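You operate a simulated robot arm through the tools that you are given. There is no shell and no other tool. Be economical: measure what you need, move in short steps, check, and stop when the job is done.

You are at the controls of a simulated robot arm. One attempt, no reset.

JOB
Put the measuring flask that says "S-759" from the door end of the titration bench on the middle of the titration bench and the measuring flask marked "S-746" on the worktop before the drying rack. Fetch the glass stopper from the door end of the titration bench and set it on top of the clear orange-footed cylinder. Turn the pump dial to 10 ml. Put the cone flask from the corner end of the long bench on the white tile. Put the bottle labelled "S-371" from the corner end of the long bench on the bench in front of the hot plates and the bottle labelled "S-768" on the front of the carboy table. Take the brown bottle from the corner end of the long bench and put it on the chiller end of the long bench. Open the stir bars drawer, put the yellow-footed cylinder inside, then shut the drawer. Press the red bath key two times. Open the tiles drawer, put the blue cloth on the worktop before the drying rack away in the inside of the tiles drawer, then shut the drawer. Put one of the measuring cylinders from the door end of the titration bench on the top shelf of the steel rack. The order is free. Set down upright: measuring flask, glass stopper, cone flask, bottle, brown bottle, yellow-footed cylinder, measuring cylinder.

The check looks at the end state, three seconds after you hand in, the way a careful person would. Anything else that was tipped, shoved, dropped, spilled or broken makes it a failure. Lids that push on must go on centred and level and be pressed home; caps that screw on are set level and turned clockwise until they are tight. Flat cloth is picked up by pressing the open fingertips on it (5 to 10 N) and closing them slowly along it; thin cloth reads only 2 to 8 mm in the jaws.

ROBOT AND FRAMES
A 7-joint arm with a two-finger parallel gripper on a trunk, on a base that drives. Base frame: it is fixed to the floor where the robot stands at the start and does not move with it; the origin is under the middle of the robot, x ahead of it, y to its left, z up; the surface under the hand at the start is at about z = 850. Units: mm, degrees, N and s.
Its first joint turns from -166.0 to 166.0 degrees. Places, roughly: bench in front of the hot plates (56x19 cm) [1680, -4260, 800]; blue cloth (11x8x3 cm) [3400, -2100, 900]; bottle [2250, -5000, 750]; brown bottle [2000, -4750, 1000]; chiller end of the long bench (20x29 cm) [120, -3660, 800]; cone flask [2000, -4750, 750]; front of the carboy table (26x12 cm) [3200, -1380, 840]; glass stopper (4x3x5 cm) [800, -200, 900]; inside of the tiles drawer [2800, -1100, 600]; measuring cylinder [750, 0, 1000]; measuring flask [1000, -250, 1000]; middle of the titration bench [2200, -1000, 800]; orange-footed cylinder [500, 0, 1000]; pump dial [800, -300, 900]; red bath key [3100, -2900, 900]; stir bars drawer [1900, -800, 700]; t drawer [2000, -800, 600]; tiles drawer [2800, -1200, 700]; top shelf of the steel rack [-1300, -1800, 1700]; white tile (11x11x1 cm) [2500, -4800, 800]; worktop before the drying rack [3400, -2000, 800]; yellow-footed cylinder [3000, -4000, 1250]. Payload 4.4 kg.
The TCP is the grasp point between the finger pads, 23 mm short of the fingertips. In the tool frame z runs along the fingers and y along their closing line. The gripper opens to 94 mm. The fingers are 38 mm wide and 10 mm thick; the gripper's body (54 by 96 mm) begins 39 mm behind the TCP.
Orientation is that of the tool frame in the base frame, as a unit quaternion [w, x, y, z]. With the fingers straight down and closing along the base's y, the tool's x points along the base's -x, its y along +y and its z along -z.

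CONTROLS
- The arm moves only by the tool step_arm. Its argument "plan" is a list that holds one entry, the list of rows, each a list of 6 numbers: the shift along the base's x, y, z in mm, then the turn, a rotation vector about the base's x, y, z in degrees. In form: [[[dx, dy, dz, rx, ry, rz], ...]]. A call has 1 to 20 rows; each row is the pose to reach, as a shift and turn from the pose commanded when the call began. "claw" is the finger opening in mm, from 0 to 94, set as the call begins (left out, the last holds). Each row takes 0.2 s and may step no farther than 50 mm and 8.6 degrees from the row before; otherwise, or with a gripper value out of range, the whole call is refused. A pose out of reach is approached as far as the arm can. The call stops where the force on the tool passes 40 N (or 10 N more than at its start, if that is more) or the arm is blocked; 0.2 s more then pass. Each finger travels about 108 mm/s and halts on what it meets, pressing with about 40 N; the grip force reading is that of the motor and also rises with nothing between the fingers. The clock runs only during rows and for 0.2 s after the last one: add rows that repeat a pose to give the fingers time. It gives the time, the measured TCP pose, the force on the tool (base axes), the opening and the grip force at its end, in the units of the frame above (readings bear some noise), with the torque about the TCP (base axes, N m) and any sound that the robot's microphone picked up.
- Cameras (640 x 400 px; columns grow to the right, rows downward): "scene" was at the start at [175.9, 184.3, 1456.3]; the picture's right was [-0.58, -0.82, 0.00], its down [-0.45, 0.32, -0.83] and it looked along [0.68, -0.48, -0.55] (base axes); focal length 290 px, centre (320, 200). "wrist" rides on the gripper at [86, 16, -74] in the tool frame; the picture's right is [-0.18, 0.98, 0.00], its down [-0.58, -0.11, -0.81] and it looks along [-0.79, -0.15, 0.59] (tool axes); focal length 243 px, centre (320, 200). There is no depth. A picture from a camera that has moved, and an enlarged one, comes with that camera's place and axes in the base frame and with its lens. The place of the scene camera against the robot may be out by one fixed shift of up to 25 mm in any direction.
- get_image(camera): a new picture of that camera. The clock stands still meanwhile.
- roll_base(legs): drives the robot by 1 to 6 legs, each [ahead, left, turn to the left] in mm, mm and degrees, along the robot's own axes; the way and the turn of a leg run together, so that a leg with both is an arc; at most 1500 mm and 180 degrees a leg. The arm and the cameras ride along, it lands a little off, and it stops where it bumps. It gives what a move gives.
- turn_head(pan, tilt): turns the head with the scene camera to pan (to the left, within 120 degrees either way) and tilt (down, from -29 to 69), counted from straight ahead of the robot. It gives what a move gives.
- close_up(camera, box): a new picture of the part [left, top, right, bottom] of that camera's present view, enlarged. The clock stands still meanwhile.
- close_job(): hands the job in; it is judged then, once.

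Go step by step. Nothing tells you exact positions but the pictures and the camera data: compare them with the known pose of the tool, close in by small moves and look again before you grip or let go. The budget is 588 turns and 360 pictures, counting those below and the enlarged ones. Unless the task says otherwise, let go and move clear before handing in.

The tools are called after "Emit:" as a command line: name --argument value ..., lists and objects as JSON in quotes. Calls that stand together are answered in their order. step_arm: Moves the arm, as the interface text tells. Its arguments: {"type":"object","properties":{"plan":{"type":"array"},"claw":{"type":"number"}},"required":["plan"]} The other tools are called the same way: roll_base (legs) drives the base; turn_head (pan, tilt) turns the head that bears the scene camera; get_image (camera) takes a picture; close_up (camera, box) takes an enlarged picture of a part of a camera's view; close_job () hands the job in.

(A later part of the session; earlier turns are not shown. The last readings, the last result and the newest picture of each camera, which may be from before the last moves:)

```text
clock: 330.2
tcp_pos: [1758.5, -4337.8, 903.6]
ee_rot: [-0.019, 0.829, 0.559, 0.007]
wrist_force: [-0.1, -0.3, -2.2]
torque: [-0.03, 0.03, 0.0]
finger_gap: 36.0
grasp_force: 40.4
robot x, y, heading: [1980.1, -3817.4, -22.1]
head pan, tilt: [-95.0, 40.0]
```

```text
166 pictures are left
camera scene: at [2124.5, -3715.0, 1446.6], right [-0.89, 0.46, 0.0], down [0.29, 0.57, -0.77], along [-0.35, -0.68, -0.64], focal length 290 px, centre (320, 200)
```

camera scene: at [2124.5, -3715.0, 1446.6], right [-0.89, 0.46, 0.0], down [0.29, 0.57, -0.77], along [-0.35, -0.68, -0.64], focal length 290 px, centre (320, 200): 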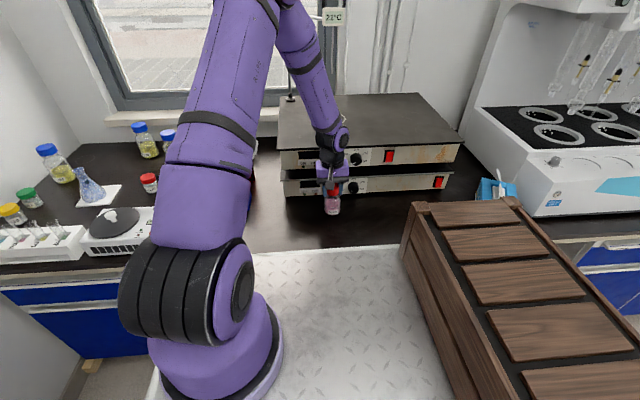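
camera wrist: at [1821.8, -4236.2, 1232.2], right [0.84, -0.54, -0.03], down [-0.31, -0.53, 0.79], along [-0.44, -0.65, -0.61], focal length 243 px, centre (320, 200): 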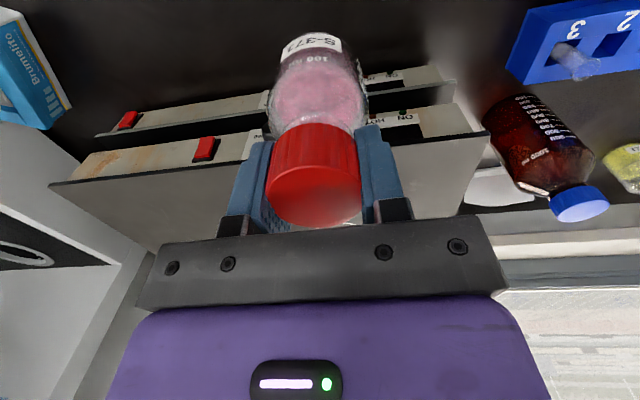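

Emit:
step_arm --plan '[[[0, 0, -8, 0, 0, 0], [0, 0, -13, 0, 0, 0], [0, 0, -16, 0, 0, 0], [0, 0, -19, 0, 0, 0], [0, 0, -22, 0, 0, 0], [0, 0, -25, 0, 0, 0]]]'

```text
clock: 331.5
tcp_pos: [1759.0, -4337.3, 885.3]
ee_rot: [-0.018, 0.83, 0.558, 0.006]
wrist_force: [2.6, 3.9, 18.0]
torque: [0.2, -0.47, 0.0]
finger_gap: 35.7
grasp_force: 40.4
robot x, y, heading: [1978.7, -3818.5, -21.8]
head pan, tilt: [-95.0, 40.0]
stopped in row 6: the force on the tool passed its limit at 49 N (the readings are from after the stop); the commanded pose is now the measured one
```

Contact at the expected height. Release and rise.

Emit:
step_arm --plan '[[[0, 0, 1, 0, 0, 0], [0, 0, 1, 0, 0, 0], [0, 0, 1, 0, 0, 0], [0, 0, 15, 0, 0, 0], [0, 0, 45, 0, 0, 0], [0, 0, 90, 0, 0, 0], [0, 0, 135, 0, 0, 0], [0, 0, 180, 0, 0, 0], [0, 0, 225, 0, 0, 0], [0, 0, 270, 0, 0, 0]]]' --claw 74

Emit:
close_up --camera "scene" --box '[200, 90, 460, 260]'

```text
clock: 333.7
tcp_pos: [1759.5, -4339.4, 1152.8]
ee_rot: [-0.018, 0.83, 0.558, 0.007]
wrist_force: [-0.4, 0.1, -0.3]
torque: [0.02, 0.01, -0.01]
finger_gap: 74.0
grasp_force: 0.1
robot x, y, heading: [1979.1, -3819.4, -22.1]
head pan, tilt: [-95.0, 40.0]
```

```text
2.35 times, centred on (330, 175) of scene
camera zoom: at [2124.2, -3715.5, 1446.7], right [-0.89, 0.46, 0.0], down [0.29, 0.57, -0.77], along [-0.35, -0.68, -0.64], focal length 681 px, centre (296, 259)
```

zoom: 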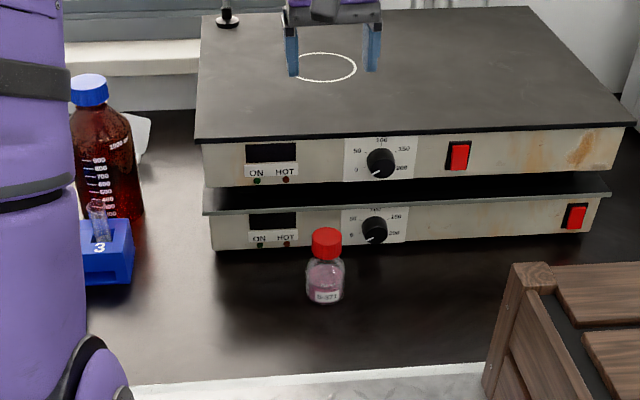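

S‑371 stands in place. Next the brown bottle (~(1965,−4668)): nudge the base nearer and hover over its cap.

Emit:
roll_base --legs '[[60, -50, 0]]'

Emit:
step_arm --plan '[[[25, -40, 0, 0, 0, 3], [50, -80, -5, 0, 0, 6], [75, -120, -15, 0, 0, 9], [100, -160, -25, 0, 0, 12], [125, -200, -40, 0, 0, 15], [145, -235, -55, 0, 0, 18]]]' --claw 80

Emit:
get_image --camera "wrist"

```text
clock: 334.7
tcp_pos: [1795.8, -4407.1, 1153.9]
ee_rot: [-0.018, 0.83, 0.558, 0.005]
wrist_force: [0.0, 0.4, 0.8]
torque: [0.03, 0.0, 0.0]
finger_gap: 73.9
grasp_force: 0.0
robot x, y, heading: [2017.5, -3890.5, -22.3]
head pan, tilt: [-95.0, 40.0]
```

```text
clock: 336.1
tcp_pos: [1939.8, -4641.5, 1098.7]
ee_rot: [-0.019, 0.732, 0.681, 0.002]
wrist_force: [-1.2, 0.7, 0.0]
torque: [-0.03, -0.06, 0.04]
finger_gap: 80.1
grasp_force: 0.0
robot x, y, heading: [2015.4, -3888.7, -22.1]
head pan, tilt: [-95.0, 40.0]
```

```text
164 pictures are left
camera wrist: at [1965.3, -4559.6, 1174.4], right [0.97, -0.25, -0.03], down [-0.13, -0.6, 0.79], along [-0.22, -0.76, -0.61], focal length 243 px, centre (320, 200)
```

wrist: 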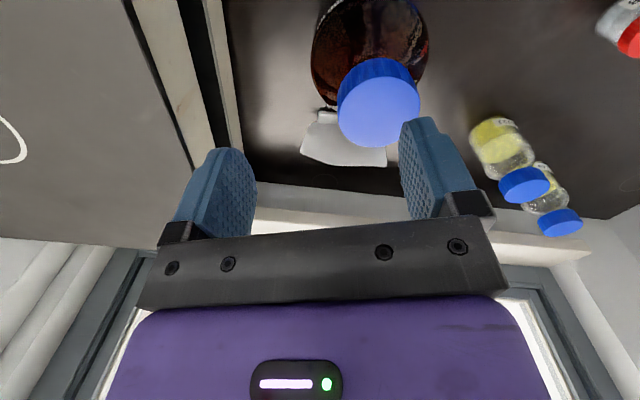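

Emit:
step_arm --plan '[[[20, -12, -15, 0, 0, 0], [39, -24, -35, 0, 0, 0]]]' --claw 90

Emit:
get_image --camera "wrist"

```text
clock: 336.7
tcp_pos: [1979.5, -4665.9, 1063.3]
ee_rot: [-0.019, 0.732, 0.681, 0.003]
wrist_force: [0.6, 0.4, 0.9]
torque: [0.0, -0.02, 0.01]
finger_gap: 89.9
grasp_force: 0.1
robot x, y, heading: [2017.6, -3887.8, -22.0]
head pan, tilt: [-95.0, 40.0]
```

```text
163 pictures are left
camera wrist: at [2004.9, -4583.9, 1139.0], right [0.97, -0.25, -0.03], down [-0.13, -0.6, 0.79], along [-0.22, -0.76, -0.61], focal length 243 px, centre (320, 200)
```

wrist: 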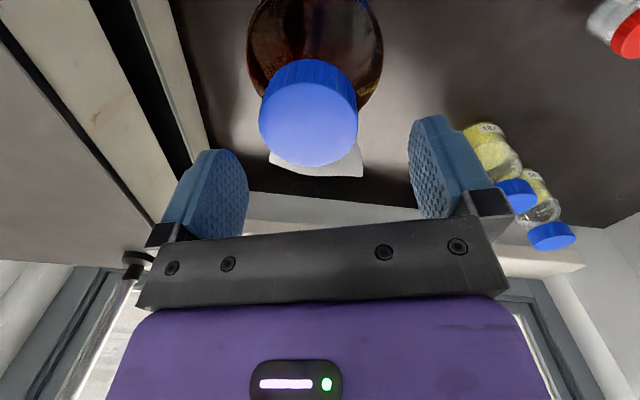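

Emit:
step_arm --plan '[[[-3, 1, -20, 0, 0, 0], [-6, 2, -40, 0, 0, 0], [-6, 2, -56, 0, 0, 0]]]'

Emit:
get_image --camera "wrist"

```text
clock: 337.5
tcp_pos: [1974.6, -4665.1, 1007.2]
ee_rot: [-0.02, 0.733, 0.68, 0.002]
wrist_force: [0.2, -0.6, -0.2]
torque: [-0.04, 0.01, 0.0]
finger_gap: 89.8
grasp_force: 0.0
robot x, y, heading: [2014.1, -3883.3, -21.9]
head pan, tilt: [-95.0, 40.0]
```

```text
162 pictures are left
camera wrist: at [1999.5, -4582.3, 1083.0], right [0.97, -0.25, -0.03], down [-0.13, -0.6, 0.79], along [-0.22, -0.76, -0.61], focal length 243 px, centre (320, 200)
```

wrist: 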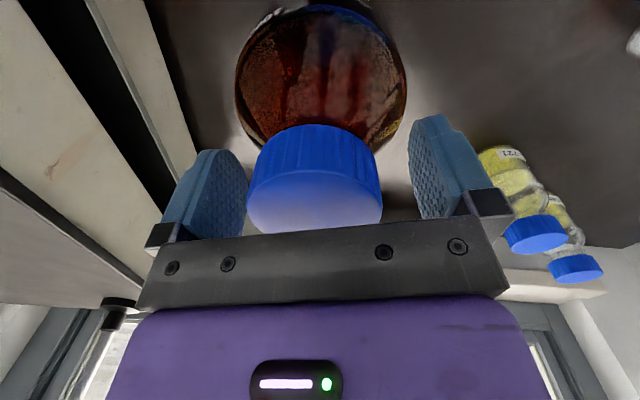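

Emit:
step_arm --plan '[[[0, 0, 0, 0, 0, 0], [0, 0, 0, 0, 0, 0], [0, 0, 0, 0, 0, 0]]]' --claw 35

Emit:
step_arm --plan '[[[0, 0, 3, 0, 0, 0], [0, 0, 8, 0, 0, 0], [0, 0, 14, 0, 0, 0], [0, 0, 14, 0, 0, 0], [0, 0, 14, 0, 0, 0]]]'

Emit:
get_image --camera "wrist"

```text
clock: 338.3
tcp_pos: [1974.7, -4664.9, 1006.7]
ee_rot: [-0.019, 0.732, 0.681, 0.002]
wrist_force: [3.5, 0.2, 3.8]
torque: [-0.12, -1.16, 0.0]
finger_gap: 53.2
grasp_force: 40.0
robot x, y, heading: [2017.5, -3890.5, -22.0]
head pan, tilt: [-95.0, 40.0]
```

```text
clock: 339.5
tcp_pos: [1974.6, -4664.8, 1020.9]
ee_rot: [-0.02, 0.732, 0.681, 0.003]
wrist_force: [-0.3, 0.0, -4.9]
torque: [-0.05, -0.02, 0.02]
finger_gap: 52.7
grasp_force: 40.2
robot x, y, heading: [2016.6, -3889.7, -22.1]
head pan, tilt: [-95.0, 40.0]
```

```text
161 pictures are left
camera wrist: at [1999.6, -4582.5, 1097.1], right [0.97, -0.25, -0.03], down [-0.13, -0.6, 0.79], along [-0.22, -0.76, -0.61], focal length 243 px, centre (320, 200)
```

wrist: 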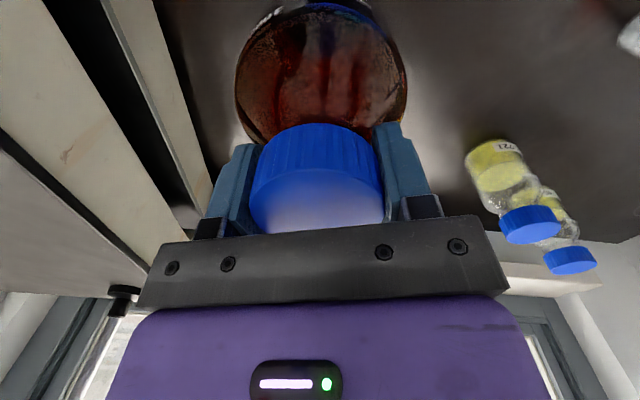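

Brown bottle held (~0.5 kg). I lift it straight, then retract and swing it to the front for a drive along the bench.

Emit:
step_arm --plan '[[[0, 0, 12, 0, 0, 0], [0, 0, 30, 0, 0, 0], [0, 0, 55, 0, 0, 0], [0, 0, 82, 0, 0, 0], [0, 0, 110, 0, 0, 0], [1, 12, 135, 0, 0, 0], [2, 32, 158, 0, 0, 0], [4, 58, 180, 0, 0, 0], [6, 88, 200, 0, 0, 0], [8, 120, 215, 0, 0, 0], [10, 152, 225, 0, 0, 0], [12, 185, 230, 0, 0, 0], [14, 218, 230, 0, 0, 0], [16, 245, 230, 0, 0, 0]]]'

Emit:
get_image --camera "scene"

```text
clock: 342.5
tcp_pos: [1989.7, -4419.7, 1251.3]
ee_rot: [-0.02, 0.731, 0.682, 0.002]
wrist_force: [0.1, -0.4, -5.5]
torque: [-0.02, -0.02, -0.01]
finger_gap: 52.7
grasp_force: 40.0
robot x, y, heading: [2019.1, -3888.4, -22.0]
head pan, tilt: [-95.0, 40.0]
```

```text
160 pictures are left
camera scene: at [2161.8, -3784.6, 1446.7], right [-0.89, 0.46, 0.0], down [0.29, 0.57, -0.77], along [-0.35, -0.68, -0.64], focal length 290 px, centre (320, 200)
```

scene: 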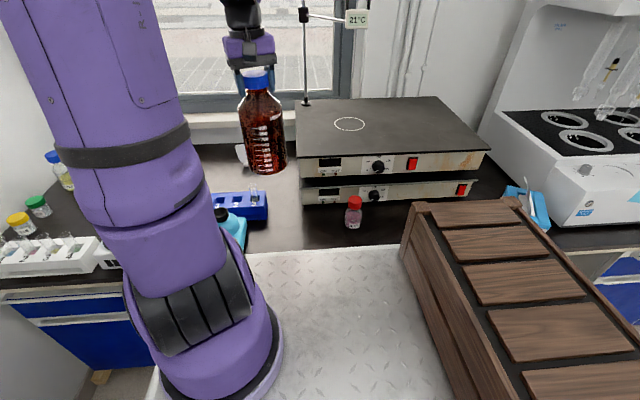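

Emit:
step_arm --plan '[[[20, 0, 0, 0, 0, 2], [43, 1, 0, 0, 0, 4.4], [84, 4, 0, 0, 0, 8.8], [125.6, 10, 0, 0, 0, 13.2], [166, 19, 0, 0, 0, 17.6], [206, 31, 0, 0, 0, 22], [244.6, 47, 0, 0, 0, 26.4], [282, 65, 0, 0, 0, 30.8], [317.7, 86.5, 0, 0, 0, 35.2], [351.6, 110.5, 0, 0, 0, 39.6], [383.6, 137, 0, 0, 0, 44], [400, 153, 0, 0, 0, 46]]]'

Emit:
roll_base --legs '[[0, 90, 0], [-1000, 0, 0]]'

Emit:
turn_head --pan -118 --tilt 25

Emit:
get_image --camera "scene"

```text
clock: 345.1
tcp_pos: [2390.3, -4264.8, 1251.7]
ee_rot: [-0.02, 0.407, 0.913, -0.005]
wrist_force: [-1.2, -0.3, -5.6]
torque: [0.0, -0.04, -0.03]
finger_gap: 53.0
grasp_force: 39.8
robot x, y, heading: [2017.0, -3889.1, -22.1]
head pan, tilt: [-95.0, 40.0]
```

```text
clock: 351.0
tcp_pos: [1500.6, -3808.2, 1250.7]
ee_rot: [-0.018, 0.407, 0.913, -0.005]
wrist_force: [0.0, 0.6, -6.1]
torque: [-0.02, -0.04, 0.03]
finger_gap: 52.7
grasp_force: 40.2
robot x, y, heading: [1121.3, -3428.6, -22.1]
head pan, tilt: [-95.0, 40.0]
```

```text
clock: 351.9
tcp_pos: [1501.5, -3807.9, 1250.8]
ee_rot: [-0.018, 0.405, 0.914, -0.005]
wrist_force: [-0.2, -0.4, -5.4]
torque: [-0.03, -0.03, 0.0]
finger_gap: 52.9
grasp_force: 40.1
robot x, y, heading: [1124.6, -3433.1, -21.7]
head pan, tilt: [-118.0, 25.0]
```

```text
159 pictures are left
camera scene: at [1238.4, -3310.6, 1469.9], right [-0.65, 0.76, 0.0], down [0.32, 0.27, -0.91], along [-0.69, -0.58, -0.42], focal length 290 px, centre (320, 200)
```

scene: 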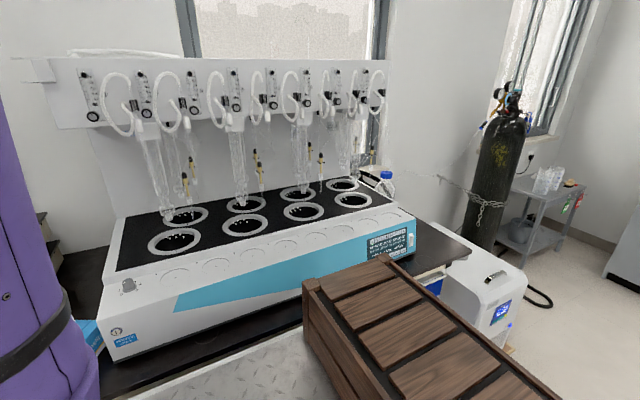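

Emit:
roll_base --legs '[[0, 150, 0], [-720, 0, 0]]'

Emit:
turn_head --pan -100 --tilt 35

Emit:
get_image --camera "scene"

```text
clock: 356.8
tcp_pos: [891.3, -3401.3, 1251.8]
ee_rot: [-0.019, 0.409, 0.912, -0.005]
wrist_force: [-0.4, 0.6, -4.7]
torque: [0.0, -0.03, 0.01]
finger_gap: 52.5
grasp_force: 39.8
robot x, y, heading: [521.0, -3020.3, -22.3]
head pan, tilt: [-118.0, 25.0]
```

```text
clock: 357.6
tcp_pos: [891.1, -3400.5, 1251.6]
ee_rot: [-0.018, 0.41, 0.912, -0.005]
wrist_force: [-0.6, 0.2, -4.9]
torque: [-0.01, 0.0, 0.02]
finger_gap: 52.6
grasp_force: 39.8
robot x, y, heading: [521.2, -3020.6, -22.2]
head pan, tilt: [-100.0, 35.0]
```

```text
158 pictures are left
camera scene: at [656.4, -2917.4, 1454.2], right [-0.84, 0.54, 0.0], down [0.31, 0.48, -0.82], along [-0.44, -0.69, -0.57], focal length 290 px, centre (320, 200)
```

scene: 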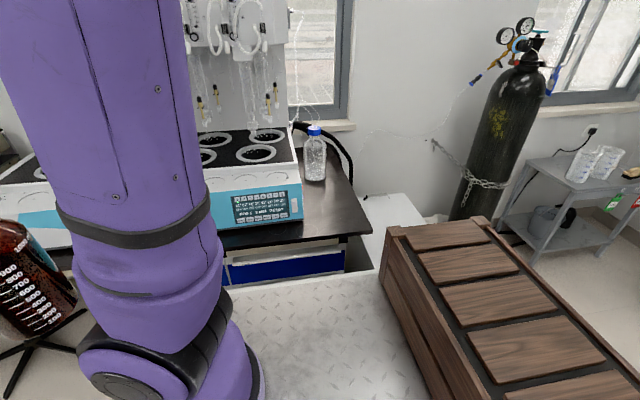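

Emit:
step_arm --plan '[[[-14, -13, 0, 0, 0, -2], [-29, -26, 0, 0, 0, -4.4], [-62, -51.5, 0, 0, 0, -8.8], [-97, -74, 0, 0, 0, -13.2], [-133.5, -94, 0, 0, 0, -17.6], [-171.5, -111, 0, 0, 0, -22], [-210.6, -125.5, 0, 0, 0, -26.4], [-251, -136, 0, 0, 0, -30.8], [-292, -144, 0, 0, 0, -35.2], [-333, -148.7, 0, 0, 0, -39.6], [-374.6, -150, 0, 0, 0, -44], [-416, -148, 0, 0, 0, -48.4], [-457.5, -142.7, 0, 0, 0, -52.8], [-498, -134, 0, 0, 0, -57.2], [-538, -122.6, 0, 0, 0, -61.6], [-577, -108, 0, 0, 0, -66], [-614.7, -90, 0, 0, 0, -70.4], [-640, -78, 0, 0, 0, -74]]]'

Emit:
get_image --camera "wrist"

Emit:
get_image --camera "scene"

```text
clock: 361.4
tcp_pos: [251.4, -3478.7, 1252.4]
ee_rot: [-0.018, 0.876, 0.482, 0.008]
wrist_force: [1.0, 0.0, -5.1]
torque: [-0.02, -0.02, -0.01]
finger_gap: 52.4
grasp_force: 39.9
robot x, y, heading: [517.1, -3021.1, -22.6]
head pan, tilt: [-100.0, 35.0]
```

```text
157 pictures are left
camera wrist: at [312.8, -3418.9, 1328.2], right [0.73, -0.68, -0.03], down [-0.4, -0.46, 0.79], along [-0.55, -0.57, -0.61], focal length 243 px, centre (320, 200)
```

wrist: 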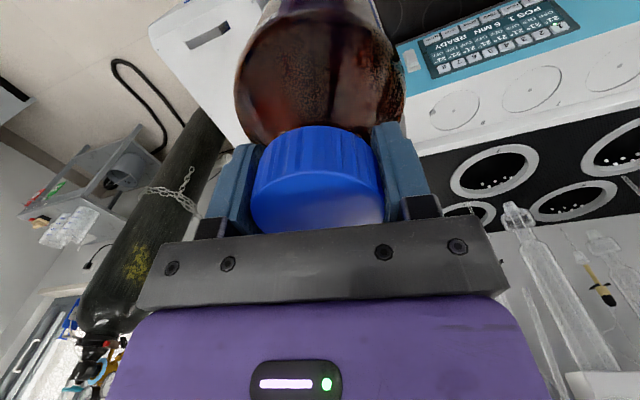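

```text
156 pictures are left
camera scene: at [656.8, -2917.5, 1454.2], right [-0.84, 0.54, 0.0], down [0.31, 0.48, -0.82], along [-0.44, -0.69, -0.57], focal length 290 px, centre (320, 200)
```

scene: 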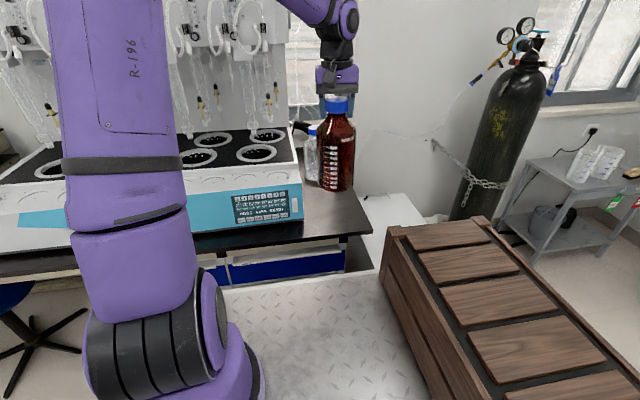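

Emit:
step_arm --plan '[[[-20, -29, -15, 0, 0, 0], [-40, -58, -30, 0, 0, 0], [-60, -87, -45, 0, 0, 0], [-80, -116, -65, 0, 0, 0], [-100, -145, -90, 0, 0, 0], [-116, -170, -115, 0, 0, 0], [-116, -170, -145, 0, 0, 0], [-116, -170, -175, 0, 0, 0], [-116, -170, -205, 0, 0, 0]]]'

Emit:
get_image --camera "scene"

```text
clock: 363.4
tcp_pos: [134.9, -3650.3, 1045.7]
ee_rot: [-0.017, 0.877, 0.481, 0.007]
wrist_force: [0.6, 0.2, -5.6]
torque: [-0.03, 0.0, 0.0]
finger_gap: 52.5
grasp_force: 39.6
robot x, y, heading: [515.2, -3024.0, -22.6]
head pan, tilt: [-100.0, 35.0]
```

```text
155 pictures are left
camera scene: at [656.4, -2917.4, 1454.2], right [-0.84, 0.54, 0.0], down [0.31, 0.48, -0.82], along [-0.44, -0.69, -0.57], focal length 290 px, centre (320, 200)
```

scene: 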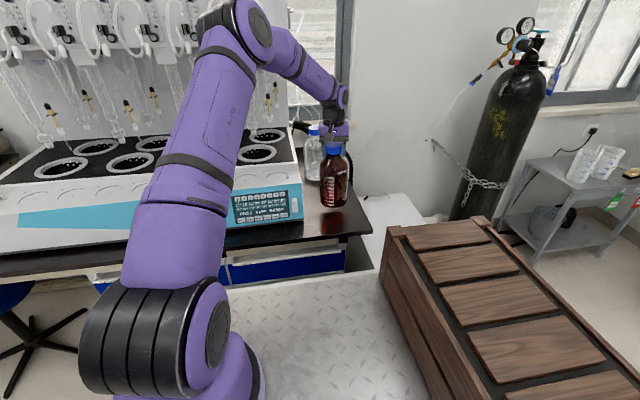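

Good position. Lower to contact in small steps.

Emit:
step_arm --plan '[[[0, 0, -15, 0, 0, 0], [0, 0, -26, 0, 0, 0], [0, 0, -33, 0, 0, 0], [0, 0, -36, 0, 0, 0], [0, 0, -39, 0, 0, 0], [0, 0, -42, 0, 0, 0]]]'

```text
clock: 364.8
tcp_pos: [135.1, -3649.1, 1007.4]
ee_rot: [-0.018, 0.876, 0.481, 0.007]
wrist_force: [0.9, 3.0, 16.7]
torque: [0.09, -1.02, 0.09]
finger_gap: 52.4
grasp_force: 39.9
robot x, y, heading: [515.5, -3026.3, -22.4]
head pan, tilt: [-100.0, 35.0]
```

Emit:
step_arm --plan '[[[0, 0, 3, 0, 0, 0], [0, 0, 3, 0, 0, 0], [0, 0, 3, 0, 0, 0], [0, 0, 15, 0, 0, 0], [0, 0, 45, 0, 0, 0], [10, 15, 85, 0, 0, 0], [30, 44, 115, 0, 0, 0], [50, 75, 140, 0, 0, 0], [70, 105, 165, 0, 0, 0], [90, 135, 190, 0, 0, 0]]]' --claw 92

Emit:
close_up --camera "scene" --box '[220, 90, 420, 260]'

```text
clock: 367.0
tcp_pos: [225.7, -3515.4, 1194.2]
ee_rot: [-0.018, 0.876, 0.482, 0.008]
wrist_force: [-0.4, -0.6, -1.5]
torque: [0.05, 0.01, 0.0]
finger_gap: 91.8
grasp_force: 0.0
robot x, y, heading: [516.1, -3021.4, -22.4]
head pan, tilt: [-100.0, 35.0]
```

```text
2.35 times, centred on (320, 175) of scene
camera zoom: at [655.9, -2918.1, 1454.3], right [-0.84, 0.54, 0.0], down [0.31, 0.48, -0.82], along [-0.44, -0.69, -0.57], focal length 681 px, centre (320, 259)
```

zoom: 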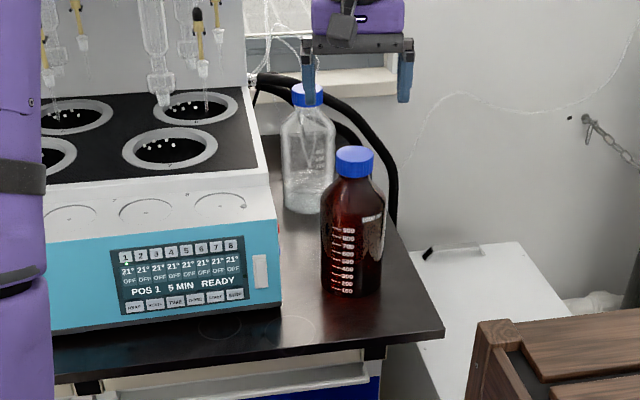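

Brown bottle delivered. Next the measuring cylinder. I swing the arm to the front and drive back to the titration bench, this time facing it.

Emit:
step_arm --plan '[[[53, -13.5, 0, 0, 0, 5], [98.5, -32, 5, 0, 0, 10], [145, -47, 10, 0, 0, 15], [193, -57.5, 12, 0, 0, 20], [241, -64, 14, 0, 0, 25], [290, -66, 16, 0, 0, 30], [339, -64, 18, 0, 0, 35], [387, -57.5, 20, 0, 0, 40], [435, -47, 22, 0, 0, 45], [481.5, -32, 24, 0, 0, 50], [526.7, -13.5, 26, 0, 0, 55], [570, 9, 28, 0, 0, 60], [611, 35, 30, 0, 0, 65], [650, 65, 32, 0, 0, 70], [686, 98, 34, 0, 0, 75], [719, 134, 36, 0, 0, 80]]]'

Emit:
roll_base --legs '[[-130, 0, 0], [0, 1250, 0], [0, 0, 90]]'

Emit:
turn_head --pan 0 --tilt 25

Emit:
get_image --camera "scene"

```text
refused: row 1 steps farther than a row can; nothing moved
```

```text
clock: 371.1
tcp_pos: [263.3, -3010.9, 1203.4]
ee_rot: [-0.014, 0.889, 0.458, 0.001]
wrist_force: [-0.7, -1.5, -0.6]
torque: [0.11, -0.05, 0.0]
finger_gap: 92.4
grasp_force: 0.1
robot x, y, heading: [574.2, -2549.6, -25.6]
head pan, tilt: [-100.0, 35.0]
stopped in leg 2: the robot was blocked; the commanded pose is now the measured one
```

```text
clock: 372.8
tcp_pos: [261.8, -3013.6, 1200.3]
ee_rot: [-0.014, 0.889, 0.458, 0.002]
wrist_force: [-0.1, 0.1, 1.0]
torque: [0.02, 0.01, 0.0]
finger_gap: 91.9
grasp_force: 0.1
robot x, y, heading: [576.2, -2551.6, -25.3]
head pan, tilt: [0.0, 25.0]
```

```text
153 pictures are left
camera scene: at [851.9, -2422.3, 1470.1], right [-0.43, -0.9, 0.0], down [-0.38, 0.18, -0.91], along [0.82, -0.39, -0.42], focal length 290 px, centre (320, 200)
```

scene: 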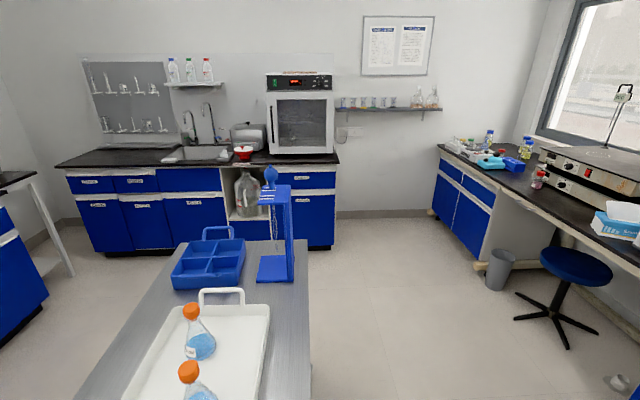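

The arm call was refused but the base rolled and touched the cart; the flasks on it still stand. I back away first and then go round with more clearance.

Emit:
roll_base --legs '[[0, -40, 0], [-250, 0, 0]]'

Emit:
get_image --camera "scene"

```text
clock: 375.1
tcp_pos: [18.0, -2937.4, 1200.5]
ee_rot: [-0.014, 0.889, 0.458, 0.002]
wrist_force: [-0.1, -0.5, 0.3]
torque: [-0.02, -0.03, -0.02]
finger_gap: 92.4
grasp_force: 0.1
robot x, y, heading: [330.8, -2475.5, -25.6]
head pan, tilt: [0.0, 25.0]
```

```text
152 pictures are left
camera scene: at [608.1, -2345.1, 1470.0], right [-0.43, -0.9, 0.0], down [-0.38, 0.18, -0.91], along [0.82, -0.39, -0.42], focal length 290 px, centre (320, 200)
```

scene: 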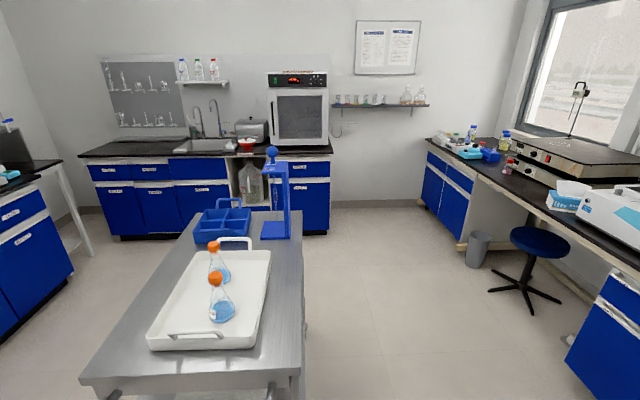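

Emit:
step_arm --plan '[[[33, -23, 5, 0, 0, 4], [76, -45.5, 10, 0, 0, 9], [121.5, -64, 15, 0, 0, 14], [168, -79, 20, 0, 0, 19], [216, -89.5, 25, 0, 0, 24], [264, -96, 30, 0, 0, 29], [312, -98, 35, 0, 0, 34], [361, -96, 40, 0, 0, 39], [409, -89.5, 45, 0, 0, 44], [457, -79, 50, 0, 0, 49], [503.5, -64, 55, 0, 0, 54], [549, -45.5, 55, 0, 0, 59], [592, -23, 55, 0, 0, 64], [633, 3, 55, 0, 0, 69], [671, 33, 55, 0, 0, 74], [707, 66, 55, 0, 0, 79], [740, 102, 55, 0, 0, 84]]]'

```text
clock: 378.7
tcp_pos: [757.7, -2835.7, 1258.2]
ee_rot: [-0.013, 0.354, 0.935, -0.008]
wrist_force: [-0.2, -0.1, 0.9]
torque: [0.01, 0.0, -0.02]
finger_gap: 92.0
grasp_force: 0.2
robot x, y, heading: [329.5, -2475.9, -25.5]
head pan, tilt: [0.0, 25.0]
```

Emit:
roll_base --legs '[[0, 850, 0], [0, 0, 93.5]]'

Emit:
turn_head --pan -15 --tilt 30

Emit:
get_image --camera "scene"

```text
clock: 387.1
tcp_pos: [1032.9, -1268.5, 1257.3]
ee_rot: [-0.002, -0.433, 0.901, -0.015]
wrist_force: [1.2, -0.1, 0.2]
torque: [0.05, 0.02, 0.02]
finger_gap: 92.0
grasp_force: 0.0
robot x, y, heading: [695.4, -1713.2, 67.4]
head pan, tilt: [0.0, 25.0]
```

```text
clock: 387.9
tcp_pos: [1033.4, -1268.4, 1256.6]
ee_rot: [-0.003, -0.433, 0.901, -0.014]
wrist_force: [-0.3, 0.7, 0.4]
torque: [-0.01, 0.0, 0.0]
finger_gap: 91.8
grasp_force: 0.0
robot x, y, heading: [692.3, -1712.2, 66.9]
head pan, tilt: [-15.0, 30.0]
```

```text
151 pictures are left
camera scene: at [575.2, -1457.9, 1462.0], right [0.79, -0.61, 0.0], down [-0.31, -0.4, -0.87], along [0.53, 0.69, -0.5], focal length 290 px, centre (320, 200)
```

scene: 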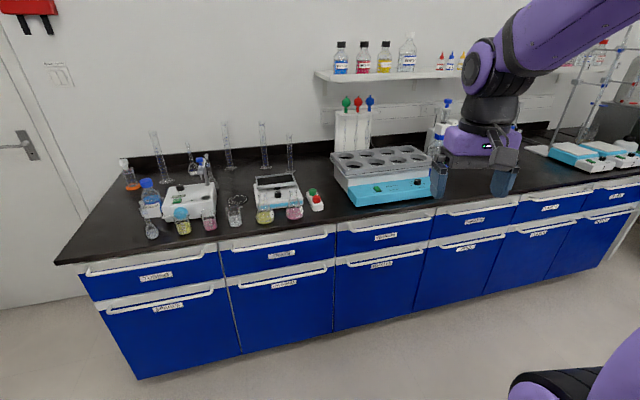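

Emit:
close_up --camera "scene" --box '[70, 180, 350, 330]'

Emit:
close_up --camera "scene" --box '[330, 170, 630, 290]'

Emit:
close_up --camera "scene" --box '[110, 110, 330, 240]'

```text
2.29 times, centred on (210, 255) of scene
camera zoom: at [575.2, -1457.9, 1462.0], right [0.79, -0.61, 0.0], down [-0.31, -0.4, -0.87], along [0.53, 0.69, -0.5], focal length 662 px, centre (571, 74)
```

zoom: 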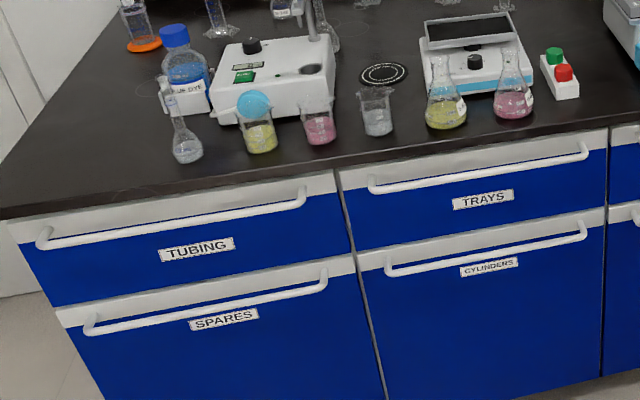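

```text
2.13 times, centred on (480, 230) of scene
camera zoom: at [575.2, -1457.9, 1462.0], right [0.79, -0.61, 0.0], down [-0.31, -0.4, -0.87], along [0.53, 0.69, -0.5], focal length 618 px, centre (-21, 136)
```

zoom: 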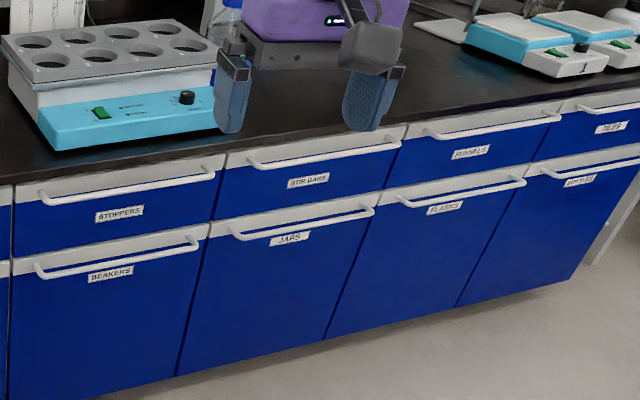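

```text
2.91 times, centred on (220, 175) of scene
camera zoom: at [575.2, -1457.9, 1462.0], right [0.79, -0.61, 0.0], down [-0.31, -0.4, -0.87], along [0.53, 0.69, -0.5], focal length 842 px, centre (611, 273)
```

zoom: 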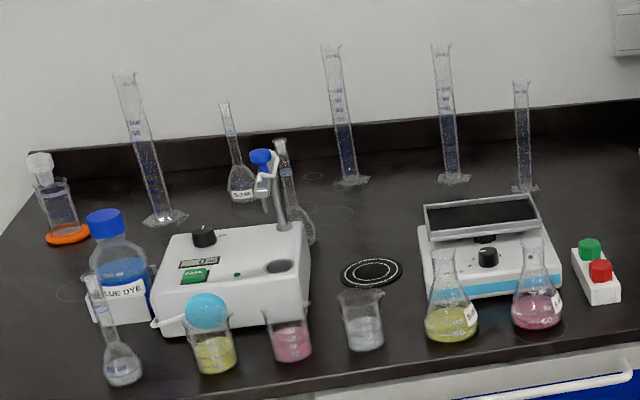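

STIR BARS is the third top drawer from the right. For the cylinder I drive up to the bench in front of the smallest cylinder.

Emit:
roll_base --legs '[[0, -25, 0.6], [630, 0, 0]]'

Emit:
get_image --camera "wrist"

Emit:
get_image --camera "scene"

```text
clock: 391.9
tcp_pos: [1292.2, -696.6, 1257.5]
ee_rot: [-0.003, -0.435, 0.9, -0.014]
wrist_force: [0.1, 0.8, 0.1]
torque: [-0.01, 0.01, 0.0]
finger_gap: 91.9
grasp_force: 0.1
robot x, y, heading: [955.0, -1141.1, 67.7]
head pan, tilt: [-15.0, 30.0]
```

```text
147 pictures are left
camera wrist: at [1226.7, -751.6, 1332.1], right [-0.66, 0.75, -0.03], down [0.44, 0.41, 0.8], along [0.61, 0.51, -0.6], focal length 243 px, centre (320, 200)
```

wrist: 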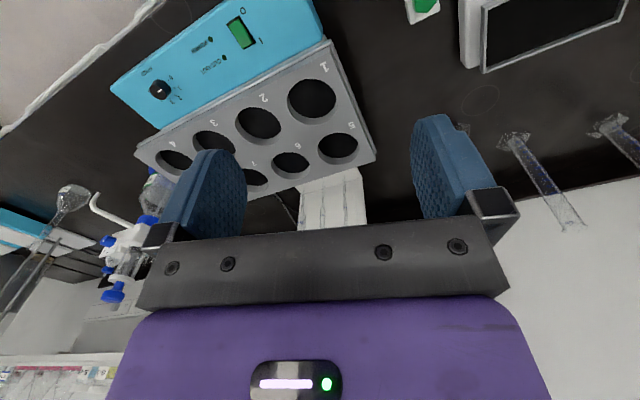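

```text
146 pictures are left
camera scene: at [835.3, -887.1, 1462.0], right [0.79, -0.61, 0.0], down [-0.3, -0.4, -0.87], along [0.53, 0.69, -0.5], focal length 290 px, centre (320, 200)
```

scene: 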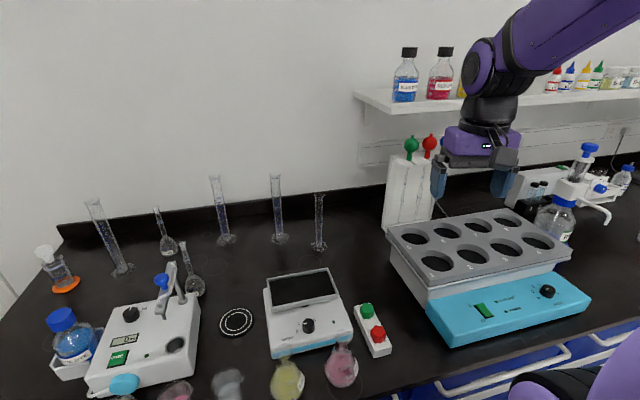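

Before grasping, I test in free air how high the arm can place with a horizontal hand (the rack's top shelf is at ~1.65 m).

Emit:
step_arm --plan '[[[0, 0, 10, 6.43, -5.09, 0], [0, 0, 20, 12.86, -10.18, 0], [0, 0, 30, 19.29, -15.27, 0], [0, 0, 40, 25.72, -20.36, 0], [0, 0, 50, 32.15, -25.45, 0], [0, 0, 60, 38.58, -30.54, 0], [0, 0, 70, 45.0, -35.63, 0], [0, 0, 80, 51.44, -40.72, 0], [0, 0, 90, 57.87, -45.8, 0], [0, 0, 100, 64.3, -50.9, 0], [0, 0, 110, 70.5, -55.8, 0]]]'

Emit:
step_arm --plan '[[[0, 0, 45, 0, 0, 0], [0, 0, 90, 0, 0, 0], [0, 0, 135, 0, 0, 0], [0, 0, 180, 0, 0, 0], [0, 0, 225, 0, 0, 0], [0, 0, 270, 0, 0, 0], [0, 0, 315, 0, 0, 0], [0, 0, 360, 0, 0, 0], [0, 0, 405, 0, 0, 0], [0, 0, 450, 0, 0, 0]]]'

Emit:
get_image --camera "scene"

```text
clock: 394.2
tcp_pos: [1310.8, -663.1, 1430.4]
ee_rot: [0.634, -0.303, 0.646, 0.299]
wrist_force: [0.2, -0.2, -0.1]
torque: [-0.04, 0.05, 0.03]
finger_gap: 92.0
grasp_force: 0.0
out of reach, approached as far as the arm can: row 7, 8, 9, 10, 11
robot x, y, heading: [954.9, -1140.0, 67.7]
head pan, tilt: [-15.0, 30.0]
```

```text
clock: 396.4
tcp_pos: [1310.1, -661.7, 1880.2]
ee_rot: [0.633, -0.304, 0.646, 0.298]
wrist_force: [0.8, -0.5, -0.1]
torque: [-0.02, 0.0, 0.01]
finger_gap: 92.0
grasp_force: 0.2
robot x, y, heading: [958.3, -1139.3, 67.8]
head pan, tilt: [-15.0, 30.0]
```

```text
145 pictures are left
camera scene: at [835.1, -887.3, 1462.0], right [0.79, -0.61, 0.0], down [-0.3, -0.4, -0.87], along [0.53, 0.69, -0.5], focal length 290 px, centre (320, 200)
```

scene: 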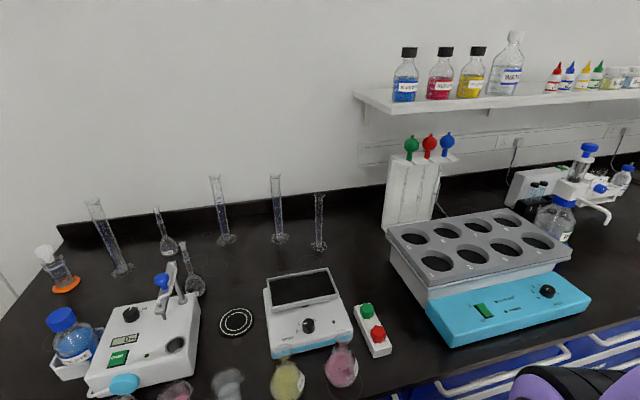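

Height is no problem (1880 reached). Now I come down again and set the hand 30° below horizontal toward the smallest cylinder.

Emit:
step_arm --plan '[[[2, 6, -45, 0, 0, 0], [4, 12, -90, 0, 0, 0], [6, 18, -135, 0, 0, 0], [8, 24, -180, 0, 0, 0], [10, 30, -225, 0, 0, 0], [12, 36, -270, 0, 0, 0], [14, 42, -315, 0, 0, 0], [16, 48, -360, 0, 0, 0], [18, 54, -405, 0, 0, 0], [20, 60, -450, 0, 0, 0], [15, 62, -480, 0, 0, 5.5], [5, 64, -510, 0, 0, 11], [-5, 66, -540, 0, 0, 16.5]]]'

Emit:
step_arm --plan '[[[0, 5, -30, -7, 2.8, 0], [0, 10, -60, -14, 5.7, 0], [0, 15, -90, -21, 8.5, 0], [0, 20, -120, -27.8, 11.2, 0]]]' --claw 60

Emit:
get_image --camera "wrist"

Emit:
get_image --camera "scene"

```text
clock: 399.2
tcp_pos: [1319.2, -575.5, 1360.4]
ee_rot: [0.584, -0.393, 0.596, 0.386]
wrist_force: [0.3, -0.4, 1.2]
torque: [-0.01, 0.02, -0.04]
finger_gap: 91.5
grasp_force: 0.0
out of reach, approached as far as the arm can: row 12, 13
robot x, y, heading: [958.5, -1140.6, 67.8]
head pan, tilt: [-15.0, 30.0]
```

```text
clock: 400.2
tcp_pos: [1319.4, -557.2, 1239.9]
ee_rot: [0.413, -0.483, 0.725, 0.268]
wrist_force: [-0.6, 0.0, 0.3]
torque: [-0.02, -0.02, 0.01]
finger_gap: 59.9
grasp_force: 0.0
robot x, y, heading: [956.6, -1143.0, 67.7]
head pan, tilt: [-15.0, 30.0]
```

```text
144 pictures are left
camera wrist: at [1263.6, -650.3, 1203.9], right [-0.87, 0.47, 0.15], down [-0.06, -0.4, 0.92], along [0.49, 0.79, 0.37], focal length 243 px, centre (320, 200)
```

wrist: 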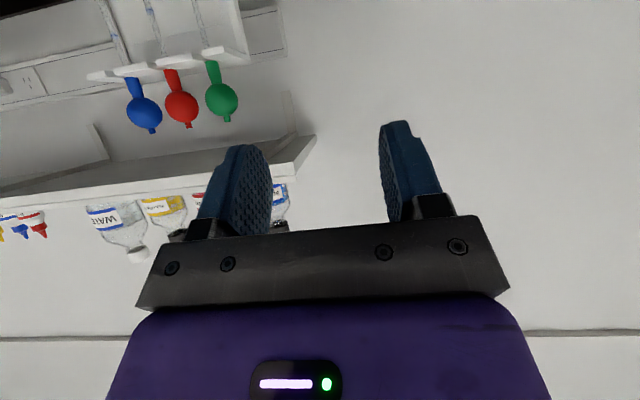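

```text
143 pictures are left
camera scene: at [835.1, -887.5, 1462.0], right [0.79, -0.61, 0.0], down [-0.3, -0.4, -0.87], along [0.53, 0.69, -0.5], focal length 290 px, centre (320, 200)
```

scene: 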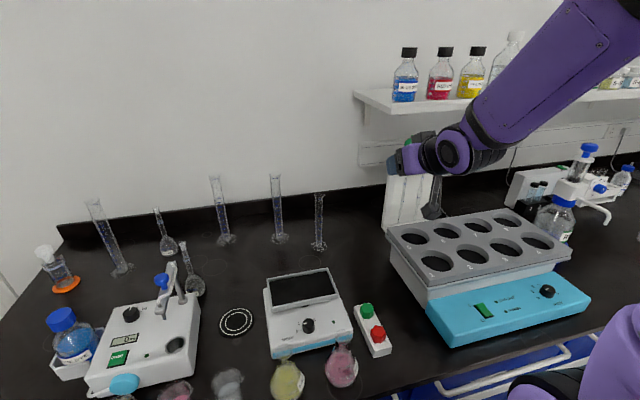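

Emit:
step_arm --plan '[[[-14, 10, -35, 0, 0, 0], [-28, 25, -70, 0, 0, 0], [-42, 50, -103, 0, 0, 0], [-54, 80, -132, 0, 0, 0], [-62, 112, -158, 0, 0, 0], [-68, 145, -180, 0, 0, 0], [-68, 178, -198, 0, 0, 0]]]'

Emit:
get_image --camera "wrist"

Emit:
close_up --camera "scene" --box '[230, 140, 400, 300]'

```text
clock: 401.9
tcp_pos: [1251.3, -376.8, 1043.1]
ee_rot: [0.413, -0.481, 0.725, 0.268]
wrist_force: [0.0, -0.2, 0.2]
torque: [-0.05, 0.03, 0.0]
finger_gap: 60.0
grasp_force: 0.0
out of reach, approached as far as the arm can: row 2
robot x, y, heading: [956.7, -1140.1, 67.6]
head pan, tilt: [-15.0, 30.0]
```

```text
142 pictures are left
camera wrist: at [1195.7, -472.1, 1006.9], right [-0.87, 0.47, 0.15], down [-0.06, -0.4, 0.91], along [0.49, 0.79, 0.38], focal length 243 px, centre (320, 200)
```

wrist: 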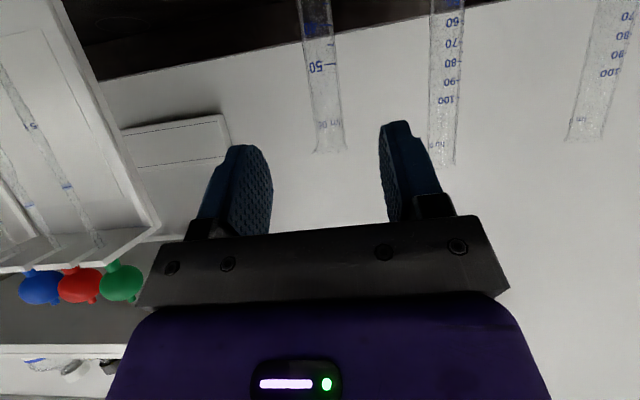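

```text
2.50 times, centred on (315, 220) of scene
camera zoom: at [835.3, -887.8, 1462.1], right [0.79, -0.61, 0.0], down [-0.3, -0.4, -0.87], along [0.53, 0.69, -0.5], focal length 724 px, centre (332, 150)
```

zoom: 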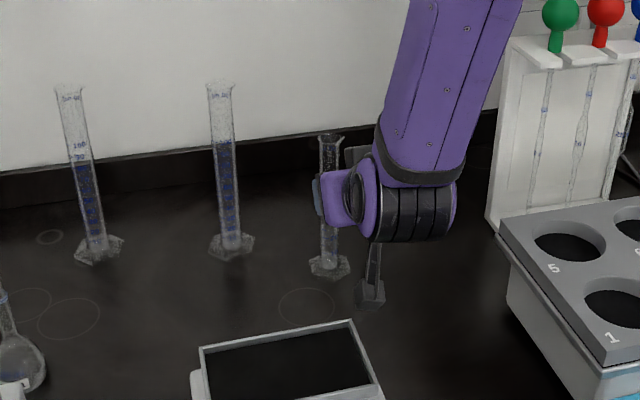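

The 50 ml cylinder lies straight ahead between the fingers, at (1289,−297). I advance along the tool axis.

Emit:
step_arm --plan '[[[10, 20, -14, 0, 0, 0], [19, 40, -27, 0, 0, 0], [29, 60, -41, 0, 0, 0], [38, 80, -54, 0, 0, 0]]]'

Emit:
get_image --camera "wrist"

Emit:
close_up --camera "scene" --box '[260, 170, 380, 280]'

```text
clock: 402.9
tcp_pos: [1289.9, -298.4, 988.2]
ee_rot: [0.413, -0.482, 0.725, 0.268]
wrist_force: [-0.5, -0.7, 1.5]
torque: [0.03, -0.01, 0.0]
finger_gap: 59.9
grasp_force: 0.0
robot x, y, heading: [958.8, -1140.3, 67.7]
head pan, tilt: [-15.0, 30.0]
```

```text
140 pictures are left
camera wrist: at [1233.4, -392.6, 952.1], right [-0.87, 0.47, 0.15], down [-0.06, -0.4, 0.91], along [0.49, 0.79, 0.38], focal length 243 px, centre (320, 200)
```

wrist: 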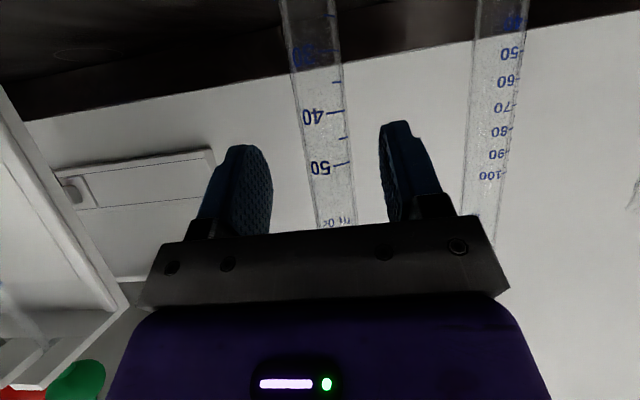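

```text
3.64 times, centred on (320, 225) of scene
camera zoom: at [835.1, -887.4, 1462.0], right [0.79, -0.61, 0.0], down [-0.3, -0.4, -0.87], along [0.53, 0.69, -0.5], focal length 1053 px, centre (320, 109)
```

zoom: 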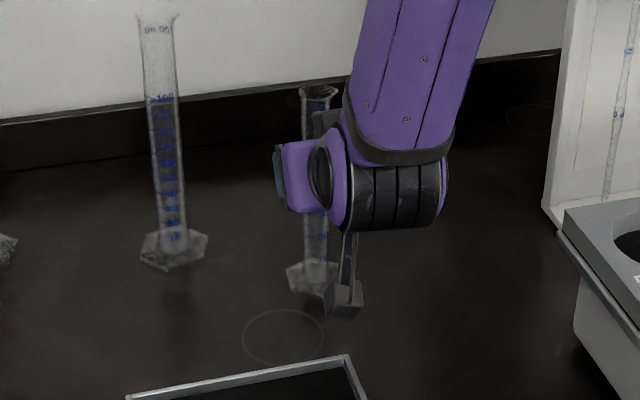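

Emit:
step_arm --plan '[[[0, 0, 0, 0, 0, 0], [0, 0, 0, 0, 0, 0], [0, 0, 0, 0, 0, 0]]]' --claw 10

Emit:
step_arm --plan '[[[0, 0, 2, 0, 0, 0], [0, 0, 6, 0, 0, 0], [0, 0, 12, 0, 0, 0], [0, 0, 12, 0, 0, 0]]]'

Emit:
get_image --camera "wrist"

Emit:
close_up --camera "scene" --box '[260, 170, 380, 280]'

```text
clock: 403.6
tcp_pos: [1289.0, -297.3, 988.9]
ee_rot: [0.412, -0.482, 0.725, 0.268]
wrist_force: [-1.2, 0.0, 0.4]
torque: [0.08, 0.17, 0.06]
finger_gap: 24.4
grasp_force: 39.8
robot x, y, heading: [957.8, -1141.5, 67.6]
head pan, tilt: [-15.0, 30.0]
```

```text
clock: 404.6
tcp_pos: [1290.1, -297.7, 1000.0]
ee_rot: [0.412, -0.482, 0.725, 0.267]
wrist_force: [0.6, -0.3, -0.9]
torque: [-0.04, 0.02, -0.05]
finger_gap: 24.8
grasp_force: 40.2
robot x, y, heading: [957.2, -1141.7, 67.7]
head pan, tilt: [-15.0, 30.0]
```

```text
138 pictures are left
camera wrist: at [1233.4, -392.2, 963.8], right [-0.87, 0.47, 0.15], down [-0.06, -0.4, 0.92], along [0.49, 0.79, 0.37], focal length 243 px, centre (320, 200)
```

wrist: 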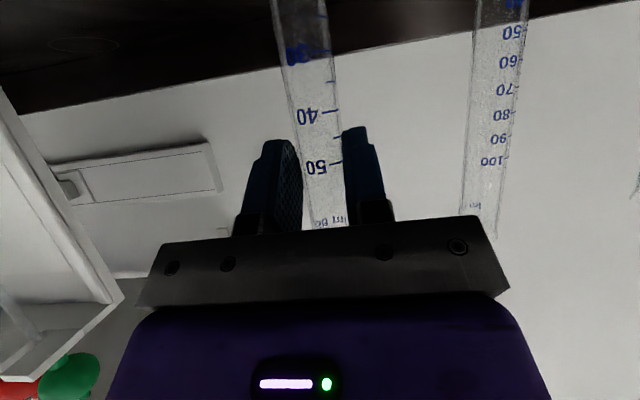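

```text
3.64 times, centred on (320, 225) of scene
camera zoom: at [835.3, -887.0, 1462.0], right [0.79, -0.61, 0.0], down [-0.3, -0.4, -0.87], along [0.53, 0.69, -0.5], focal length 1053 px, centre (320, 109)
```

zoom: 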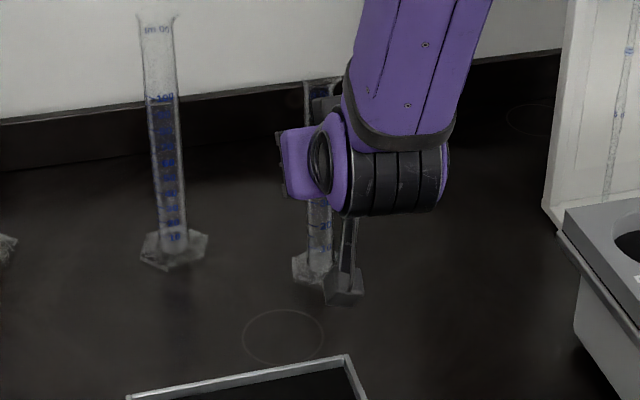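

Cylinder gripped (24.8 mm). I lift it clear and retract.

Emit:
step_arm --plan '[[[0, 0, 20, 0, 0, 0], [0, 0, 45, 0, 0, 0], [0, -3, 75, 0, 0, 0], [-3, -10, 105, 0, 0, 0], [-8, -24, 135, 0, 0, 0], [-16, -45, 165, 0, 0, 0], [-26, -70, 193, 0, 0, 0], [-37, -98, 220, 0, 0, 0], [-48, -128, 245, 0, 0, 0], [-60, -160, 268, 0, 0, 0], [-72, -192, 290, 0, 0, 0], [-78, -213, 300, 0, 0, 0]]]'

Emit:
get_image --camera "scene"

```text
clock: 407.2
tcp_pos: [1212.3, -512.2, 1299.3]
ee_rot: [0.413, -0.483, 0.724, 0.268]
wrist_force: [-0.2, 0.7, -1.4]
torque: [-0.01, 0.0, -0.02]
finger_gap: 24.6
grasp_force: 40.5
robot x, y, heading: [957.3, -1143.0, 67.7]
head pan, tilt: [-15.0, 30.0]
```

```text
136 pictures are left
camera scene: at [835.5, -886.5, 1461.9], right [0.79, -0.61, 0.0], down [-0.3, -0.4, -0.87], along [0.53, 0.69, -0.5], focal length 290 px, centre (320, 200)
```

scene: 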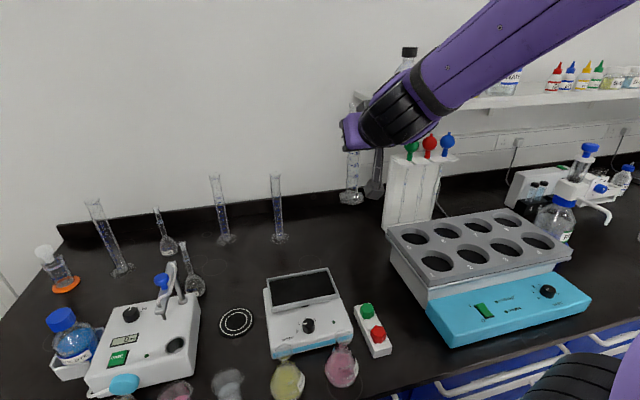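

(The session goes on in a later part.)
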